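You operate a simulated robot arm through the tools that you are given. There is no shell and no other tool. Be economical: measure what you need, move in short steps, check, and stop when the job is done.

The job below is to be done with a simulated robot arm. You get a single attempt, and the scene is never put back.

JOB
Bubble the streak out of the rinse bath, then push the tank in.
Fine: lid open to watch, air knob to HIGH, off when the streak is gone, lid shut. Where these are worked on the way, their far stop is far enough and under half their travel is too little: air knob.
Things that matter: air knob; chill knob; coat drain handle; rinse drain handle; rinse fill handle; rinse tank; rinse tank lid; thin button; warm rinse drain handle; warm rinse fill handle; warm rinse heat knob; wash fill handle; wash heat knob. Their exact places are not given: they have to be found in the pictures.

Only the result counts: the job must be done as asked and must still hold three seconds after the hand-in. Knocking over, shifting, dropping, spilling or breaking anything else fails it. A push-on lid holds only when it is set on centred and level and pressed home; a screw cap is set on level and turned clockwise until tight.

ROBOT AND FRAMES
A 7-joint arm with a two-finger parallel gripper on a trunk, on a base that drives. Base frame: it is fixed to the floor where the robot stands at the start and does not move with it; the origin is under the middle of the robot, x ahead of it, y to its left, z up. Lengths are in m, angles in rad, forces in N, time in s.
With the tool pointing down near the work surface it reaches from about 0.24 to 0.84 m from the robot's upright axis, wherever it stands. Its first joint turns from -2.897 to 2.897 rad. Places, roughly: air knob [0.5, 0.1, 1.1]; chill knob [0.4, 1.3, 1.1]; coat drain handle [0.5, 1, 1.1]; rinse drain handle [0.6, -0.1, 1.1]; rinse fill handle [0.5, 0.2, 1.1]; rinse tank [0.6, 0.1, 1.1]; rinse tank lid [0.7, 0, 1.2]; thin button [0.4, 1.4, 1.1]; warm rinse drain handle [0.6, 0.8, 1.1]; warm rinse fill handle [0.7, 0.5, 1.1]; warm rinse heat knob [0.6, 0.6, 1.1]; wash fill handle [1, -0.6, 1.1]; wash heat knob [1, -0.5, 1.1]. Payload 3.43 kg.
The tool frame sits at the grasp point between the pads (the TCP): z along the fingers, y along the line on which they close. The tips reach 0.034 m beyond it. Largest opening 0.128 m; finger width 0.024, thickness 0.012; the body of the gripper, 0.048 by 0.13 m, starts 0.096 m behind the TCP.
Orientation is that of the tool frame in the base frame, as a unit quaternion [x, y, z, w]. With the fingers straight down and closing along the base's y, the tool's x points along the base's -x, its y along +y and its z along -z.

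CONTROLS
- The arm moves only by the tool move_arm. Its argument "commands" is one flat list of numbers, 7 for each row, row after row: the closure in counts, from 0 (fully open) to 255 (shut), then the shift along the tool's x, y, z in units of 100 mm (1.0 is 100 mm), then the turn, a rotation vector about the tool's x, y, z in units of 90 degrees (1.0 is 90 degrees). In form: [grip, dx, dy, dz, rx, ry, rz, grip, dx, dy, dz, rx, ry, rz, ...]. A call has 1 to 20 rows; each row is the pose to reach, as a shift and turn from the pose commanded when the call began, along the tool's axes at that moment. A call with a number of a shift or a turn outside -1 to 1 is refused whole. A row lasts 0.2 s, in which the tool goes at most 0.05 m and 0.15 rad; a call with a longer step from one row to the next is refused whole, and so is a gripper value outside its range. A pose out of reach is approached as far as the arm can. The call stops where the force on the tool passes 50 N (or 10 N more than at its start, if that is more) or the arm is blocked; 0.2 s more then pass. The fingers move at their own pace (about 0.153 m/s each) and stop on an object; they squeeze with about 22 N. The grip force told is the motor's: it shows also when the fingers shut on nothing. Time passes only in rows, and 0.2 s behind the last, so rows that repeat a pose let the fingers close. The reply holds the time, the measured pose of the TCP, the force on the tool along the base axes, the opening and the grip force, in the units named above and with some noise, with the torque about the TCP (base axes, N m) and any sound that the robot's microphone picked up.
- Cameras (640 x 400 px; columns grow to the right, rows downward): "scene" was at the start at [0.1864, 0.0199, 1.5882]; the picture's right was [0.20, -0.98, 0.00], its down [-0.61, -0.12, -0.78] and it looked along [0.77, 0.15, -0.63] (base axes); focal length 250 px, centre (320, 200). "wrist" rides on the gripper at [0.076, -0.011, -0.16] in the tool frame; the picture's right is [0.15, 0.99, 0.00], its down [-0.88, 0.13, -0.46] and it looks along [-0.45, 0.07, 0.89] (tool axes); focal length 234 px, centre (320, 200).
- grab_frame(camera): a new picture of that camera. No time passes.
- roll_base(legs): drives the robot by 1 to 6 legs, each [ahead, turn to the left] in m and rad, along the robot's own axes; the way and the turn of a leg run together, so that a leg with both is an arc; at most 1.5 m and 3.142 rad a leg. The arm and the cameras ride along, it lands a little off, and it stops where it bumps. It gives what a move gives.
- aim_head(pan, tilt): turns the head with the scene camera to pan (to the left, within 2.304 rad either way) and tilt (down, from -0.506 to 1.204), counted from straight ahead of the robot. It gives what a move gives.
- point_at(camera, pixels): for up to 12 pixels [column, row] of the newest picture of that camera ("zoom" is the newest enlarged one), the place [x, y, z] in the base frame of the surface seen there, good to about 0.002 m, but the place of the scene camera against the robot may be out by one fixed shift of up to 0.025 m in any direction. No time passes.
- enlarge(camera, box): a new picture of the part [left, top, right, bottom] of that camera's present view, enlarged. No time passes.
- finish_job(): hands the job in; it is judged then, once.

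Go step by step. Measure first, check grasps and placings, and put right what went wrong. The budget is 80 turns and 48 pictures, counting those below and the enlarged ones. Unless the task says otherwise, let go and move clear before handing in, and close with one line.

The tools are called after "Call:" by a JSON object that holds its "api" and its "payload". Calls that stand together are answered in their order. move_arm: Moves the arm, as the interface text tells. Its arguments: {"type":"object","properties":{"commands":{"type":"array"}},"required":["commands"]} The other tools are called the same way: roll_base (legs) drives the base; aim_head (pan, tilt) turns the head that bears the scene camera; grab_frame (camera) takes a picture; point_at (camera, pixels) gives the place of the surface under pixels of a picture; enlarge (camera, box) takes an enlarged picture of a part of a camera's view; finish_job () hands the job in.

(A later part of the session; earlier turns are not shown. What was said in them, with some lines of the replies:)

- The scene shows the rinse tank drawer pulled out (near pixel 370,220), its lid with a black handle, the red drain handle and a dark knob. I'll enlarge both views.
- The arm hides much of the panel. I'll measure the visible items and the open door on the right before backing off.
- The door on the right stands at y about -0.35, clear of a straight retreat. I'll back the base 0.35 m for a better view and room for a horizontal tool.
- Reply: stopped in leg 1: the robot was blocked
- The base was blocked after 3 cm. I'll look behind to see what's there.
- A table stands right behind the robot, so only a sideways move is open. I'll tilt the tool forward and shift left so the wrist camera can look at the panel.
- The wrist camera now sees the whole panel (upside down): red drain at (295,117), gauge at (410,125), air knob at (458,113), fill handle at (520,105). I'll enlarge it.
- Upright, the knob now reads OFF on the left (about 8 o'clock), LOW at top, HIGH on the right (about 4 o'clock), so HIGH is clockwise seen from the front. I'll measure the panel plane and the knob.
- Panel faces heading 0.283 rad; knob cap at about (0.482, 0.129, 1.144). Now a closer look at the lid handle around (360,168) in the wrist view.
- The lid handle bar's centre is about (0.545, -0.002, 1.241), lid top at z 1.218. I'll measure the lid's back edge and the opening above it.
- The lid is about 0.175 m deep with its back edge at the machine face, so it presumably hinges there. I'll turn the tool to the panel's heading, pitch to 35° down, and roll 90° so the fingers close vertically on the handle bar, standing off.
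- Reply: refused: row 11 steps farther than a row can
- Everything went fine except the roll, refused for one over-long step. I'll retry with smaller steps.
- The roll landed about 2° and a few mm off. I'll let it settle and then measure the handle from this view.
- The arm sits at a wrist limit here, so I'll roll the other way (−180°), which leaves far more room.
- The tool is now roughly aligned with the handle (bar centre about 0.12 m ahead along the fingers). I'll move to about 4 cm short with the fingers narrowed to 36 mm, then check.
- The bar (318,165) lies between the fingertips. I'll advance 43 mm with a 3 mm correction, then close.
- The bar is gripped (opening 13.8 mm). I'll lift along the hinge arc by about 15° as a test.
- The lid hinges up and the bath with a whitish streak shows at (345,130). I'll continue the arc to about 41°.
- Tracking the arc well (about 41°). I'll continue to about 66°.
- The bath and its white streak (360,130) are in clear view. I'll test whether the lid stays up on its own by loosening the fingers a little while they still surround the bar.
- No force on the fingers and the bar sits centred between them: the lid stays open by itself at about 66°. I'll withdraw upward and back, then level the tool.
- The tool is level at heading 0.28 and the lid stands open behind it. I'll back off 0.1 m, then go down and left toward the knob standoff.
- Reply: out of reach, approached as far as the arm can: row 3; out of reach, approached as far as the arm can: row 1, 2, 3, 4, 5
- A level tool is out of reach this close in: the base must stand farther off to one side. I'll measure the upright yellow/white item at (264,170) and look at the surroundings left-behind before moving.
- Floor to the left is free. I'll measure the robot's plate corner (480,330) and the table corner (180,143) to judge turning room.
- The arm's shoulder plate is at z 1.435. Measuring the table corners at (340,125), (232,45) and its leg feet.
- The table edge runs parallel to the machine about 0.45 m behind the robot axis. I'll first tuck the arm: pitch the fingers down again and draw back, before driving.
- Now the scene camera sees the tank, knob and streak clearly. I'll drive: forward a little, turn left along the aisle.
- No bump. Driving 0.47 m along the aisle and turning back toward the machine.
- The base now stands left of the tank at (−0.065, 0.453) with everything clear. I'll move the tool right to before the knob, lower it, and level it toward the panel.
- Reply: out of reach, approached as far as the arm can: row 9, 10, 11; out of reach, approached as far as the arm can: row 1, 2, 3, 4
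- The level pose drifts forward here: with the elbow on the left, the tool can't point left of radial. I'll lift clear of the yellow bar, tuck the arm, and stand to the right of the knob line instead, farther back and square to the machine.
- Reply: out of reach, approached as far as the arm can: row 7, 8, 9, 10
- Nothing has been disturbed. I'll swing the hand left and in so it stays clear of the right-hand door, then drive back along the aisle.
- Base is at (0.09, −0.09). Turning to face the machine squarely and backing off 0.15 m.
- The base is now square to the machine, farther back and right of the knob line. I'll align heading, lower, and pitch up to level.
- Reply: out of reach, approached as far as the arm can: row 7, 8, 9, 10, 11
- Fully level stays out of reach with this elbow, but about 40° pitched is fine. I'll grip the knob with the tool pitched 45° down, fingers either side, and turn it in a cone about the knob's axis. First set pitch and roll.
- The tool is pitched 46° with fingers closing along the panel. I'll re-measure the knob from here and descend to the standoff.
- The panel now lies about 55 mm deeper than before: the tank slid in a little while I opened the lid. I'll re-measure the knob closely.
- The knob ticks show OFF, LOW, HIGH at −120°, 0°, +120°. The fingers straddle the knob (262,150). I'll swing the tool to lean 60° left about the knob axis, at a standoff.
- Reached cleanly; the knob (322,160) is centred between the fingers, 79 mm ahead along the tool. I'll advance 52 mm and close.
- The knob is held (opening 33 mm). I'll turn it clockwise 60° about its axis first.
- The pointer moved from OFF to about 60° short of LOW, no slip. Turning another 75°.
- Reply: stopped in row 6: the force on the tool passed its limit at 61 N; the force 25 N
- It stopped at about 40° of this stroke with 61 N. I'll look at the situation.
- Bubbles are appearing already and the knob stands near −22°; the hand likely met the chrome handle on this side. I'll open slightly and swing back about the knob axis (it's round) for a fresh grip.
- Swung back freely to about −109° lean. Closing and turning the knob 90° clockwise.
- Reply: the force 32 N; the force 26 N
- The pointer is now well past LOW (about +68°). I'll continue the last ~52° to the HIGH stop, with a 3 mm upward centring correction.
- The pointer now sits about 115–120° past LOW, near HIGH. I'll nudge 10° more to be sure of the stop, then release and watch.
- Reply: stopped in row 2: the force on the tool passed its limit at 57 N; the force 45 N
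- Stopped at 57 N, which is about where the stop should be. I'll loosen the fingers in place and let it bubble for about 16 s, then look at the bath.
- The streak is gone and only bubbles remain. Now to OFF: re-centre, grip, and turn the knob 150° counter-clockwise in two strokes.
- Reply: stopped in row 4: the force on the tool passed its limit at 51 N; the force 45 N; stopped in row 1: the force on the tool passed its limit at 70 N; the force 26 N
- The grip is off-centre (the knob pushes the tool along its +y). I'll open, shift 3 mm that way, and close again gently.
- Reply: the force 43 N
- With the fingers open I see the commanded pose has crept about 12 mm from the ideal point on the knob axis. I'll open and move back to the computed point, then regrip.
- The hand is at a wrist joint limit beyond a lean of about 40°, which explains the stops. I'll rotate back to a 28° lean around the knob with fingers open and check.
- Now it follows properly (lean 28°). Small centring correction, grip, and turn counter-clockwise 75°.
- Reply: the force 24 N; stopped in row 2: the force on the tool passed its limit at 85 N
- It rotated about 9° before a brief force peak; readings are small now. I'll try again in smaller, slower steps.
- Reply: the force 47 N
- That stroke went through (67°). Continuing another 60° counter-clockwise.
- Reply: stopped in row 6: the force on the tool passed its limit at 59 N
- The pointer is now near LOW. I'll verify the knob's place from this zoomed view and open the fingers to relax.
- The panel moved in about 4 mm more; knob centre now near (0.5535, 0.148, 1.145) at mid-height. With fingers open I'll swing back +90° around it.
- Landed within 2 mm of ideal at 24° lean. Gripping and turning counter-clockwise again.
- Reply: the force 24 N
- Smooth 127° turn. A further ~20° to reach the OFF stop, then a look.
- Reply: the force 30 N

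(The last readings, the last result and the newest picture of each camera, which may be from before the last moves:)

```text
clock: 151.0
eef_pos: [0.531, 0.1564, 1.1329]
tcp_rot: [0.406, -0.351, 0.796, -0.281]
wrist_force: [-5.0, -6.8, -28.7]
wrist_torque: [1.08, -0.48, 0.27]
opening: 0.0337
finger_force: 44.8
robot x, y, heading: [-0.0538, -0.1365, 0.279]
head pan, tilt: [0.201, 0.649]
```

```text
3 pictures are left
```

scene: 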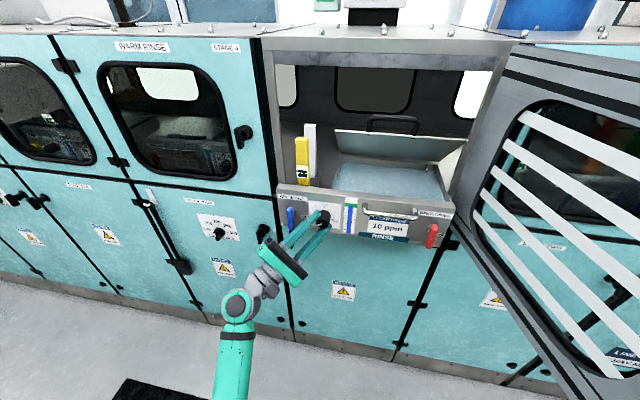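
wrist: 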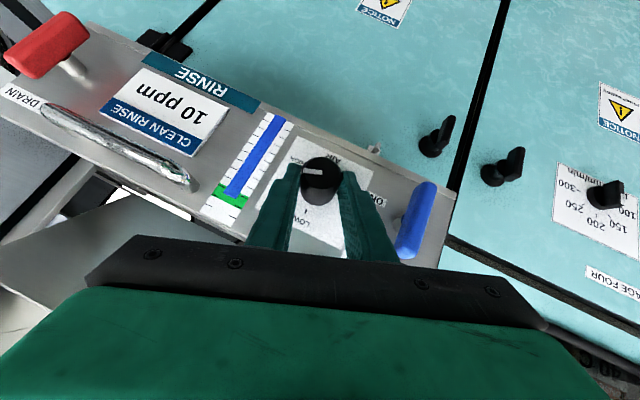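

The water is clear with no bubbles and the streak is gone, so the air is off. I'll release, back away and reorient the tool (swing up, then roll) for the lid; and I measure the lid handle from this scene picture.

Call:
{"api": "point_at", "payload": {"camera": "scene", "pixels": [[392, 118], [372, 122], [414, 122], [392, 116], [340, 134], [450, 145], [395, 140], [300, 190], [285, 192], [390, 62], [323, 218]]}}

Call:
{"api": "move_arm", "payload": {"commands": [140, 0, 0, 0, 0, 0, 0, 140, 0, 0, 0, 0, 0, 0, 140, 0, 0, -0.4, 0, 0, 0, 140, 0, 0, -0.8, 0, 0, 0, 140, 0, 0, -1.0, 0, 0, 0]}}

Call:
{"api": "move_arm", "payload": {"commands": [140, 0.045, -0.079, 0.042, -0.058, -0.001, 0.06, 140, 0.09, -0.158, 0.084, -0.116, -0.002, 0.12, 140, 0.135, -0.237, 0.126, -0.174, -0.003, 0.18, 140, 0.18, -0.316, 0.168, -0.232, -0.004, 0.239, 140, 0.225, -0.395, 0.21, -0.29, -0.005, 0.299, 140, 0.27, -0.474, 0.252, -0.348, -0.005, 0.359, 140, 0.315, -0.553, 0.294, -0.407, -0.006, 0.419, 140, 0.36, -0.632, 0.336, -0.465, -0.007, 0.479, 140, 0.405, -0.711, 0.378, -0.523, -0.008, 0.538, 140, 0.45, -0.79, 0.42, -0.581, -0.009, 0.598, 140, 0.45, -0.79, 0.42, -0.581, -0.009, 0.598]}}

```text
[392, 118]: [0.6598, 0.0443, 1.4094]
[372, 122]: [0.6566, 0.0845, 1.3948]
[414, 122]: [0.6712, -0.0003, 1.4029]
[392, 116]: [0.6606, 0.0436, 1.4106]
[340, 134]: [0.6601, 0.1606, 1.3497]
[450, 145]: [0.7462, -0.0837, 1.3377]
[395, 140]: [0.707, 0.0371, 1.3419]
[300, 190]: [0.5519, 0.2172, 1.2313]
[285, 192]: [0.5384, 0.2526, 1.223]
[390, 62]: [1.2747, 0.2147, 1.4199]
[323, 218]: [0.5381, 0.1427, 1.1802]
```

```text
clock: 152.2
eef_pos: [0.4447, 0.1914, 1.0918]
tcp_rot: [0.406, -0.352, 0.795, -0.281]
wrist_force: [0.1, 0.4, 0.2]
wrist_torque: [-0.03, -0.01, 0.03]
opening: 0.0576
finger_force: 0.2
robot x, y, heading: [-0.054, -0.1326, 0.278]
head pan, tilt: [0.201, 0.649]
```

```text
clock: 154.6
eef_pos: [0.4445, 0.1925, 1.191]
tcp_rot: [-0.293, 0.792, -0.356, 0.4]
wrist_force: [1.2, 0.5, 0.9]
wrist_torque: [0.04, -0.01, 0.02]
opening: 0.0578
finger_force: 0.0
robot x, y, heading: [-0.0545, -0.133, 0.281]
head pan, tilt: [0.201, 0.649]
```

Clear of the knob. Continuing: swing upright while rising, then roll −90° while rising to lid-handle height.

Call:
{"api": "move_arm", "payload": {"commands": [140, -0.06, -0.114, -0.061, -0.0575, -0.001, 0.0592, 140, -0.121, -0.228, -0.122, -0.115, -0.002, 0.1184, 140, -0.182, -0.342, -0.183, -0.1725, -0.003, 0.1776, 140, -0.243, -0.456, -0.244, -0.23, -0.004, 0.2368, 140, -0.304, -0.57, -0.305, -0.2875, -0.005, 0.296, 140, -0.365, -0.684, -0.366, -0.345, -0.006, 0.3552, 140, -0.425, -0.798, -0.426, -0.4025, -0.007, 0.4144, 140, -0.425, -0.798, -0.426, -0.4025, -0.007, 0.4144]}}

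Call:
{"api": "move_arm", "payload": {"commands": [160, -0.06, 0, -0.06, 0, 0, -0.09, 160, -0.12, 0, -0.12, 0, 0, -0.18, 160, -0.18, 0, -0.18, 0, 0, -0.27, 160, -0.24, 0, -0.24, 0, 0, -0.36, 160, -0.3, 0, -0.3, 0, 0, -0.45, 160, -0.36, 0, -0.36, 0, 0, -0.54, 160, -0.42, 0, -0.42, 0, 0, -0.63, 160, -0.48, 0, -0.48, 0, 0, -0.72, 160, -0.54, 0, -0.54, 0, 0, -0.81, 160, -0.6, 0, -0.6, 0, 0, -0.9, 160, -0.66, 0, -0.66, 0, 0, -0.95, 160, -0.7, 0, -0.7, 0, 0, -1.0, 160, -0.7, 0, -0.7, 0, 0, -1.0]}}

```text
clock: 156.4
eef_pos: [0.4465, 0.1897, 1.2914]
tcp_rot: [-0.139, 0.911, 0.05, 0.386]
wrist_force: [0.3, -0.5, 1.0]
wrist_torque: [-0.02, -0.02, 0.01]
opening: 0.0578
finger_force: 0.0
robot x, y, heading: [-0.0548, -0.1345, 0.28]
head pan, tilt: [0.201, 0.649]
```

```text
clock: 159.2
eef_pos: [0.4434, 0.1916, 1.3908]
tcp_rot: [0.742, -0.545, 0.239, -0.308]
wrist_force: [-0.7, 0.3, 0.0]
wrist_torque: [-0.01, 0.0, 0.05]
opening: 0.0477
finger_force: 0.1
robot x, y, heading: [-0.0548, -0.1358, 0.281]
head pan, tilt: [0.201, 0.649]
```

Tool is at pitch 44°, roll −90°. Moving right and up to a standoff before the lid handle, then one wrist picture.

Call:
{"api": "move_arm", "payload": {"commands": [160, 0.25, -0.14, 0, 0, 0, 0, 160, 0.5, -0.28, 0, 0, 0, 0, 160, 0.73, -0.42, 0, 0, 0, 0]}}

Call:
{"api": "move_arm", "payload": {"commands": [160, 0.25, -0.14, 0, 0, 0, 0, 160, 0.5, -0.28, 0, 0, 0, 0, 160, 0.73, -0.42, 0, 0, 0, 0]}}

Call:
{"api": "move_arm", "payload": {"commands": [160, 0.25, -0.14, 0, 0, 0, 0, 160, 0.5, -0.28, 0, 0, 0, 0, 160, 0.73, -0.42, 0, 0, 0, 0, 160, 0.73, -0.42, 0, 0, 0, 0]}}

Call:
{"api": "grab_frame", "payload": {"camera": "wrist"}}

```text
clock: 160.0
eef_pos: [0.4921, 0.1305, 1.4218]
tcp_rot: [0.742, -0.545, 0.239, -0.307]
wrist_force: [0.2, 0.3, 0.2]
wrist_torque: [-0.02, 0.0, -0.04]
opening: 0.0476
finger_force: 0.1
robot x, y, heading: [-0.0545, -0.1343, 0.281]
head pan, tilt: [0.201, 0.649]
```

```text
clock: 160.8
eef_pos: [0.5397, 0.0756, 1.4511]
tcp_rot: [0.745, -0.543, 0.244, -0.303]
wrist_force: [-0.2, -0.7, -0.3]
wrist_torque: [0.03, 0.03, 0.03]
opening: 0.0475
finger_force: 0.0
robot x, y, heading: [-0.0546, -0.1318, 0.278]
head pan, tilt: [0.201, 0.649]
```

```text
clock: 161.8
eef_pos: [0.5931, 0.0202, 1.4737]
tcp_rot: [0.75, -0.541, 0.245, -0.291]
wrist_force: [0.2, 0.6, 0.1]
wrist_torque: [0.02, -0.02, -0.01]
opening: 0.0478
finger_force: 0.0
robot x, y, heading: [-0.0575, -0.1303, 0.284]
head pan, tilt: [0.201, 0.649]
```

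```text
2 pictures are left
```

wrist: 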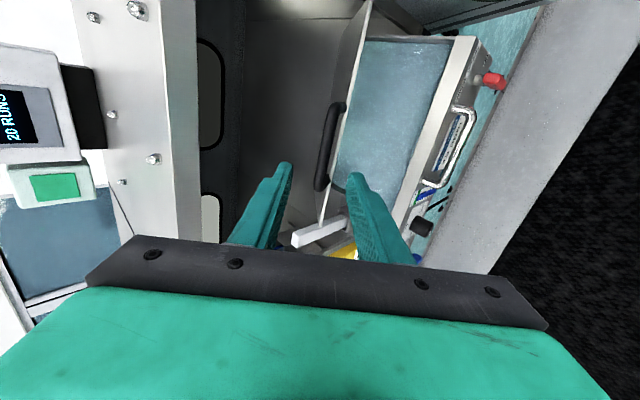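

The handle bar is in view at about (330,145), between the finger lines. Measuring it and the lid edge.

Call:
{"api": "point_at", "payload": {"camera": "wrist", "pixels": [[330, 145], [326, 160], [334, 125], [322, 178], [335, 145], [325, 145], [350, 110], [363, 50], [324, 220], [455, 70], [400, 60]]}}

```text
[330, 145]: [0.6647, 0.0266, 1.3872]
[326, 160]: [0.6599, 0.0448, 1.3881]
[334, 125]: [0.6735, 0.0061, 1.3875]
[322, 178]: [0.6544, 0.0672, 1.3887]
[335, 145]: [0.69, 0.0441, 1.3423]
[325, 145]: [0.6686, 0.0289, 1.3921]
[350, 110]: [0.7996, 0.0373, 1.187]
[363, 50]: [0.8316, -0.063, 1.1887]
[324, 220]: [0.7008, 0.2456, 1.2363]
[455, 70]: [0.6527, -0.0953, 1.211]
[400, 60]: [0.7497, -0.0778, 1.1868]
```

Bar centre about (0.666, 0.037, 1.386), 115 mm ahead; the lid stands near 45°. Advancing 99 mm with 9 mm lateral correction, then gripping.

Call:
{"api": "move_arm", "payload": {"commands": [160, 0, 0.05, 0.3, 0, 0, 0, 160, 0, 0.086, 0.6, 0, 0, 0, 160, 0, 0.086, 0.85, 0, 0, 0, 160, 0, 0.086, 0.99, 0, 0, 0, 160, 0, 0.086, 0.99, 0, 0, 0]}}

Call:
{"api": "move_arm", "payload": {"commands": [255, 0, 0, 0, 0, 0, 0, 255, 0, 0, 0, 0, 0, 0, 255, 0, 0, 0, 0, 0, 0]}}

```text
clock: 163.0
eef_pos: [0.6537, 0.029, 1.4034]
tcp_rot: [0.744, -0.546, 0.238, -0.303]
wrist_force: [0.1, -0.4, 0.2]
wrist_torque: [-0.01, -0.01, 0.02]
opening: 0.0479
finger_force: 0.0
robot x, y, heading: [-0.0523, -0.1376, 0.278]
head pan, tilt: [0.201, 0.649]
```

```text
clock: 163.8
eef_pos: [0.6538, 0.0279, 1.4032]
tcp_rot: [0.744, -0.546, 0.239, -0.303]
wrist_force: [-1.5, 0.8, -3.1]
wrist_torque: [1.14, 0.39, -0.42]
opening: 0.0142
finger_force: 45.4
robot x, y, heading: [-0.0548, -0.131, 0.279]
head pan, tilt: [0.201, 0.649]
```

Bar gripped (14 mm). Lowering the lid along the reverse arc in two calls.

Call:
{"api": "move_arm", "payload": {"commands": [255, 0, 0.112, -0.006, 0.007, 0, 0, 255, 0, 0.225, -0.01, 0.014, 0, 0, 255, 0, 0.34, -0.01, 0.021, 0, 0, 255, 0, 0.455, -0.01, 0.028, 0, 0, 255, 0, 0.57, 0.005, 0.035, 0, 0, 255, 0, 0.68, 0.02, 0.042, 0, 0, 255, 0, 0.8, 0.048, 0.049, 0, 0, 255, 0, 0.914, 0.077, 0.056, 0, 0]}}

Call:
{"api": "move_arm", "payload": {"commands": [255, 0, 0.1, 0.03, 0.005, 0, 0, 255, 0, 0.2, 0.06, 0.011, 0, 0, 255, 0, 0.305, 0.093, 0.017, 0, 0, 255, 0, 0.407, 0.127, 0.022, 0, 0, 255, 0, 0.5, 0.17, 0.028, 0, 0, 255, 0, 0.59, 0.22, 0.033, 0, 0, 255, 0, 0.68, 0.27, 0.039, 0, 0, 255, 0, 0.766, 0.316, 0.044, 0, 0, 255, 0, 0.766, 0.316, 0.044, 0, 0]}}

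```text
clock: 165.6
eef_pos: [0.5974, 0.0114, 1.3386]
tcp_rot: [0.728, -0.533, 0.262, -0.342]
wrist_force: [-2.7, 17.8, -0.7]
wrist_torque: [1.86, 0.33, 0.59]
opening: 0.014
finger_force: 45.5
robot x, y, heading: [-0.0535, -0.1345, 0.279]
head pan, tilt: [0.201, 0.649]
```

```text
clock: 167.6
eef_pos: [0.5757, 0.0028, 1.2567]
tcp_rot: [0.716, -0.525, 0.28, -0.365]
wrist_force: [-12.5, 27.0, -1.6]
wrist_torque: [1.25, 0.34, 0.03]
opening: 0.0139
finger_force: 45.2
robot x, y, heading: [-0.0491, -0.1387, 0.278]
head pan, tilt: [0.201, 0.649]
```

Lid nearly shut (TCP z 1.257 vs 1.253 when closed originally). Pressing down a few mm more.

Call:
{"api": "move_arm", "payload": {"commands": [255, 0, 0.03, 0.022, 0, 0, 0, 255, 0, 0.06, 0.045, 0, 0, 0, 255, 0, 0.08, 0.06, 0, 0, 0]}}

```text
clock: 168.4
eef_pos: [0.5762, 0.0032, 1.2497]
tcp_rot: [0.715, -0.525, 0.28, -0.368]
wrist_force: [-17.2, 25.1, 10.8]
wrist_torque: [1.32, 0.3, -0.05]
opening: 0.014
finger_force: 44.8
robot x, y, heading: [-0.0527, -0.1364, 0.28]
head pan, tilt: [0.201, 0.649]
```

The lid now begins to resist. One more firm press, then open.

Call:
{"api": "move_arm", "payload": {"commands": [255, 0, 0.04, 0.03, 0, 0, 0, 255, 0, 0.08, 0.06, 0, 0, 0, 255, 0, 0.08, 0.06, 0, 0, 0]}}

Call:
{"api": "move_arm", "payload": {"commands": [183, 0, 0, 0, 0, 0, 0, 183, 0, 0, 0, 0, 0, 0, 183, 0, 0, 0, 0, 0, 0]}}

```text
clock: 168.8
eef_pos: [0.5778, 0.0027, 1.2499]
tcp_rot: [0.713, -0.523, 0.284, -0.371]
wrist_force: [-9.7, 3.4, 8.6]
wrist_torque: [1.23, 0.22, -0.25]
opening: 0.014
finger_force: 45.2
robot x, y, heading: [-0.0506, -0.138, 0.28]
head pan, tilt: [0.201, 0.649]
stopped in row 2: the force on the tool passed its limit at 52 N (the readings are from after the stop); the commanded pose is now the measured one
```

```text
clock: 169.7
eef_pos: [0.5785, 0.0008, 1.2489]
tcp_rot: [0.713, -0.524, 0.283, -0.37]
wrist_force: [0.1, -0.2, -1.2]
wrist_torque: [-0.02, 0.02, 0.01]
opening: 0.0361
finger_force: 0.0
robot x, y, heading: [-0.0537, -0.1325, 0.279]
head pan, tilt: [0.201, 0.649]
```

The lid is shut (bar seated at its old height) and released. I'll retreat, shift left between the chrome handle and the knob, close the fingers and lower to the bare panel area at the gauge for pushing.

Call:
{"api": "move_arm", "payload": {"commands": [183, 0, 0, -0.4, 0, 0, 0, 183, 0, 0, -0.8, 0, 0, 0, 183, 0, 0, -0.9, 0, 0, 0]}}

Call:
{"api": "move_arm", "payload": {"commands": [255, -0.4, 0, 0, 0, 0, 0, 255, -0.8, 0, 0, 0, 0, 0, 255, -0.96, 0, 0, 0, 0, 0]}}

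Call:
{"api": "move_arm", "payload": {"commands": [255, 0.01, 0.25, 0.2, 0, 0, 0, 255, 0.02, 0.5, 0.4, 0, 0, 0, 255, 0.03, 0.75, 0.6, 0, 0, 0, 255, 0.04, 0.89, 0.75, 0, 0, 0, 255, 0.04, 0.89, 0.75, 0, 0, 0]}}

Call:
{"api": "grab_frame", "payload": {"camera": "wrist"}}

```text
clock: 170.4
eef_pos: [0.5078, -0.0183, 1.3004]
tcp_rot: [0.713, -0.524, 0.284, -0.371]
wrist_force: [-0.6, 0.1, 0.1]
wrist_torque: [0.01, 0.01, -0.01]
opening: 0.0363
finger_force: 0.0
robot x, y, heading: [-0.0535, -0.1316, 0.278]
head pan, tilt: [0.201, 0.649]
```

```text
clock: 171.2
eef_pos: [0.4792, 0.0732, 1.2987]
tcp_rot: [0.713, -0.524, 0.284, -0.369]
wrist_force: [0.7, -0.1, -0.2]
wrist_torque: [-0.02, 0.0, 0.02]
opening: 0.0
finger_force: 21.9
robot x, y, heading: [-0.0537, -0.1357, 0.282]
head pan, tilt: [0.201, 0.649]
```

```text
clock: 172.4
eef_pos: [0.4916, 0.0709, 1.1817]
tcp_rot: [0.713, -0.524, 0.283, -0.37]
wrist_force: [0.3, -0.3, 0.1]
wrist_torque: [0.02, -0.02, 0.0]
opening: 0.0002
finger_force: 21.7
robot x, y, heading: [-0.0517, -0.1372, 0.277]
head pan, tilt: [0.201, 0.649]
```

```text
1 pictures are left
```

wrist: 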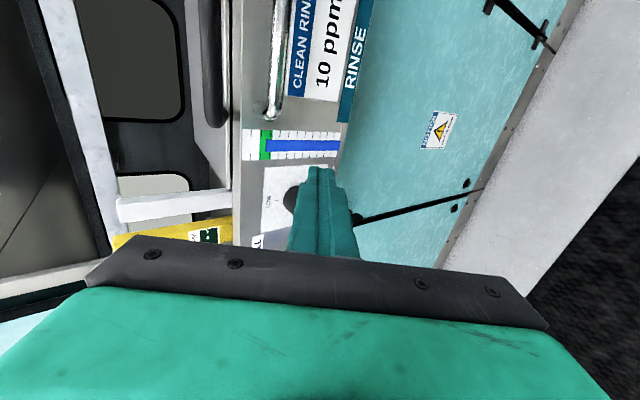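

The closed fingers are before the panel. I'll check coordinates of gauge, knob edge, chrome end and panel before pushing.

Call:
{"api": "point_at", "payload": {"camera": "wrist", "pixels": [[300, 146], [300, 133], [300, 158], [287, 200], [270, 115], [320, 172], [245, 146], [290, 172], [218, 120], [250, 60], [335, 130], [280, 230]]}}

```text
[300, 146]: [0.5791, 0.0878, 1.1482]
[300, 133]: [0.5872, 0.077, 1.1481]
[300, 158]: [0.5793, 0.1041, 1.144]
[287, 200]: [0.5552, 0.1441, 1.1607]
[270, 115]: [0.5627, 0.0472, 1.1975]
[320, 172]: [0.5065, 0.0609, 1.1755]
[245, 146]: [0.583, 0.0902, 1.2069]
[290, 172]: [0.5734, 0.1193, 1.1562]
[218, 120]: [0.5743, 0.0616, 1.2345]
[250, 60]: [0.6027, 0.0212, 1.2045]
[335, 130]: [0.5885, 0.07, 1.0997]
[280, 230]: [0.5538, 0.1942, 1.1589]
```

Everything clears: the finger line (s −0.069) lies on the gauge, 3 cm from both knob and chrome handle. Pushing along the tank's axis.

Call:
{"api": "move_arm", "payload": {"commands": [255, 0.002, -0.17, 0.247, 0, 0, 0, 255, 0.004, -0.283, 0.41, 0, 0, 0, 255, 0.006, -0.34, 0.494, 0, 0, 0, 255, 0.008, -0.4, 0.576, 0, 0, 0, 255, 0.008, -0.453, 0.658, 0, 0, 0, 255, 0.01, -0.51, 0.74, 0, 0, 0, 255, 0.012, -0.566, 0.823, 0, 0, 0]}}

Call:
{"api": "move_arm", "payload": {"commands": [255, 0.001, -0.057, 0.082, 0, 0, 0, 255, 0.002, -0.113, 0.165, 0, 0, 0, 255, 0.004, -0.17, 0.247, 0, 0, 0, 255, 0.005, -0.226, 0.329, 0, 0, 0, 255, 0.006, -0.283, 0.41, 0, 0, 0, 255, 0.007, -0.34, 0.494, 0, 0, 0, 255, 0.008, -0.4, 0.576, 0, 0, 0, 255, 0.01, -0.453, 0.658, 0, 0, 0, 255, 0.011, -0.51, 0.74, 0, 0, 0, 255, 0.012, -0.566, 0.823, 0, 0, 0]}}

```text
clock: 174.1
eef_pos: [0.5883, 0.0984, 1.182]
tcp_rot: [0.712, -0.523, 0.284, -0.371]
wrist_force: [-4.0, 0.5, -3.6]
wrist_torque: [0.02, 0.17, 0.05]
opening: 0.0
finger_force: 21.7
robot x, y, heading: [-0.0554, -0.1321, 0.278]
head pan, tilt: [0.201, 0.649]
```

```text
clock: 176.2
eef_pos: [0.6845, 0.1276, 1.1829]
tcp_rot: [0.713, -0.523, 0.284, -0.371]
wrist_force: [-4.6, -0.9, 1.5]
wrist_torque: [-0.02, -0.03, 0.0]
opening: 0.0001
finger_force: 22.1
robot x, y, heading: [-0.0514, -0.1331, 0.281]
head pan, tilt: [0.201, 0.649]
```

The tank slides freely (about 5 N). Continuing until it stops.

Call:
{"api": "move_arm", "payload": {"commands": [255, 0.001, -0.057, 0.082, 0, 0, 0, 255, 0.002, -0.085, 0.124, 0, 0, 0, 255, 0.002, -0.113, 0.165, 0, 0, 0, 255, 0.003, -0.142, 0.206, 0, 0, 0, 255, 0.004, -0.17, 0.247, 0, 0, 0, 255, 0.005, -0.226, 0.329, 0, 0, 0, 255, 0.006, -0.283, 0.41, 0, 0, 0, 255, 0.007, -0.34, 0.494, 0, 0, 0, 255, 0.008, -0.4, 0.576, 0, 0, 0, 255, 0.01, -0.453, 0.658, 0, 0, 0]}}

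```text
clock: 178.4
eef_pos: [0.7498, 0.1459, 1.1827]
tcp_rot: [0.714, -0.525, 0.283, -0.368]
wrist_force: [-39.7, -7.9, 8.3]
wrist_torque: [0.03, 0.17, -0.05]
opening: 0.0001
finger_force: 22.2
robot x, y, heading: [-0.0516, -0.1335, 0.28]
head pan, tilt: [0.201, 0.649]
stopped in row 10: the force on the tool passed its limit at 72 N (the readings are from after the stop); the commanded pose is now the measured one
```

Firm stop at 72 N: the tank is home. Backing straight off, moving the hand up/right out of the view, then using the last picture on the panel.

Call:
{"api": "move_arm", "payload": {"commands": [255, -0.004, 0.226, -0.329, 0, 0, 0, 255, -0.008, 0.453, -0.658, 0, 0, 0, 255, -0.012, 0.566, -0.823, 0, 0, 0]}}

Call:
{"api": "move_arm", "payload": {"commands": [255, -0.004, 0.226, -0.329, 0, 0, 0, 255, -0.008, 0.453, -0.658, 0, 0, 0, 255, -0.012, 0.566, -0.823, 0, 0, 0]}}

Call:
{"api": "move_arm", "payload": {"commands": [255, 0, -0.35, -0.25, 0, 0, 0, 255, 0, -0.7, -0.5, 0, 0, 0, 255, 0, -1.0, -0.7, 0, 0, 0]}}

Call:
{"api": "move_arm", "payload": {"commands": [255, 0, -0.35, -0.25, 0, 0, 0, 255, 0, -0.7, -0.5, 0, 0, 0, 255, 0, -1.0, -0.7, 0, 0, 0]}}

Call:
{"api": "enlarge", "payload": {"camera": "scene", "box": [260, 120, 470, 251]}}

```text
clock: 179.2
eef_pos: [0.6575, 0.1181, 1.1817]
tcp_rot: [0.714, -0.524, 0.282, -0.368]
wrist_force: [0.9, 0.5, -0.1]
wrist_torque: [0.01, -0.03, 0.04]
opening: 0.0001
finger_force: 22.3
robot x, y, heading: [-0.0507, -0.1359, 0.28]
head pan, tilt: [0.201, 0.649]
```

```text
clock: 180.0
eef_pos: [0.5614, 0.0901, 1.1822]
tcp_rot: [0.714, -0.525, 0.281, -0.367]
wrist_force: [0.3, 0.3, 0.1]
wrist_torque: [0.03, -0.02, -0.01]
opening: 0.0001
finger_force: 21.3
robot x, y, heading: [-0.0566, -0.1362, 0.278]
head pan, tilt: [0.201, 0.649]
```

```text
clock: 180.8
eef_pos: [0.5611, 0.0934, 1.3055]
tcp_rot: [0.715, -0.524, 0.282, -0.367]
wrist_force: [0.4, 0.1, 0.0]
wrist_torque: [-0.02, 0.02, -0.03]
opening: 0.0
finger_force: 21.9
robot x, y, heading: [-0.0508, -0.1377, 0.28]
head pan, tilt: [0.201, 0.649]
```

```text
clock: 181.6
eef_pos: [0.5602, 0.0946, 1.4278]
tcp_rot: [0.714, -0.525, 0.282, -0.368]
wrist_force: [0.0, -0.5, -0.8]
wrist_torque: [-0.03, 0.0, -0.03]
opening: 0.0002
finger_force: 22.0
robot x, y, heading: [-0.0537, -0.1339, 0.282]
head pan, tilt: [0.201, 0.649]
```

```text
3.05 times, centred on (365, 186) of scene
```

zoom: 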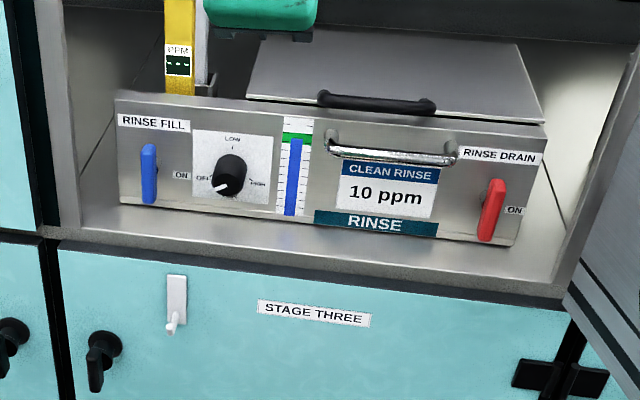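

The last picture shows the knob pointing to OFF (lower left, 218,187), the lid shut flat, the tank inside its bay, and the fill and drain handles still upright. The hand is clear, so I'm handing in.

Call:
{"api": "finish_job", "payload": {}}

```text
The job is handed in.
```

The streak is bubbled out of the rinse bath, the air knob is back at OFF, the lid is shut, and the tank is pushed in to its stop. I handed the job in. While I was working the lid and knob, the tank slid in about 5 cm.
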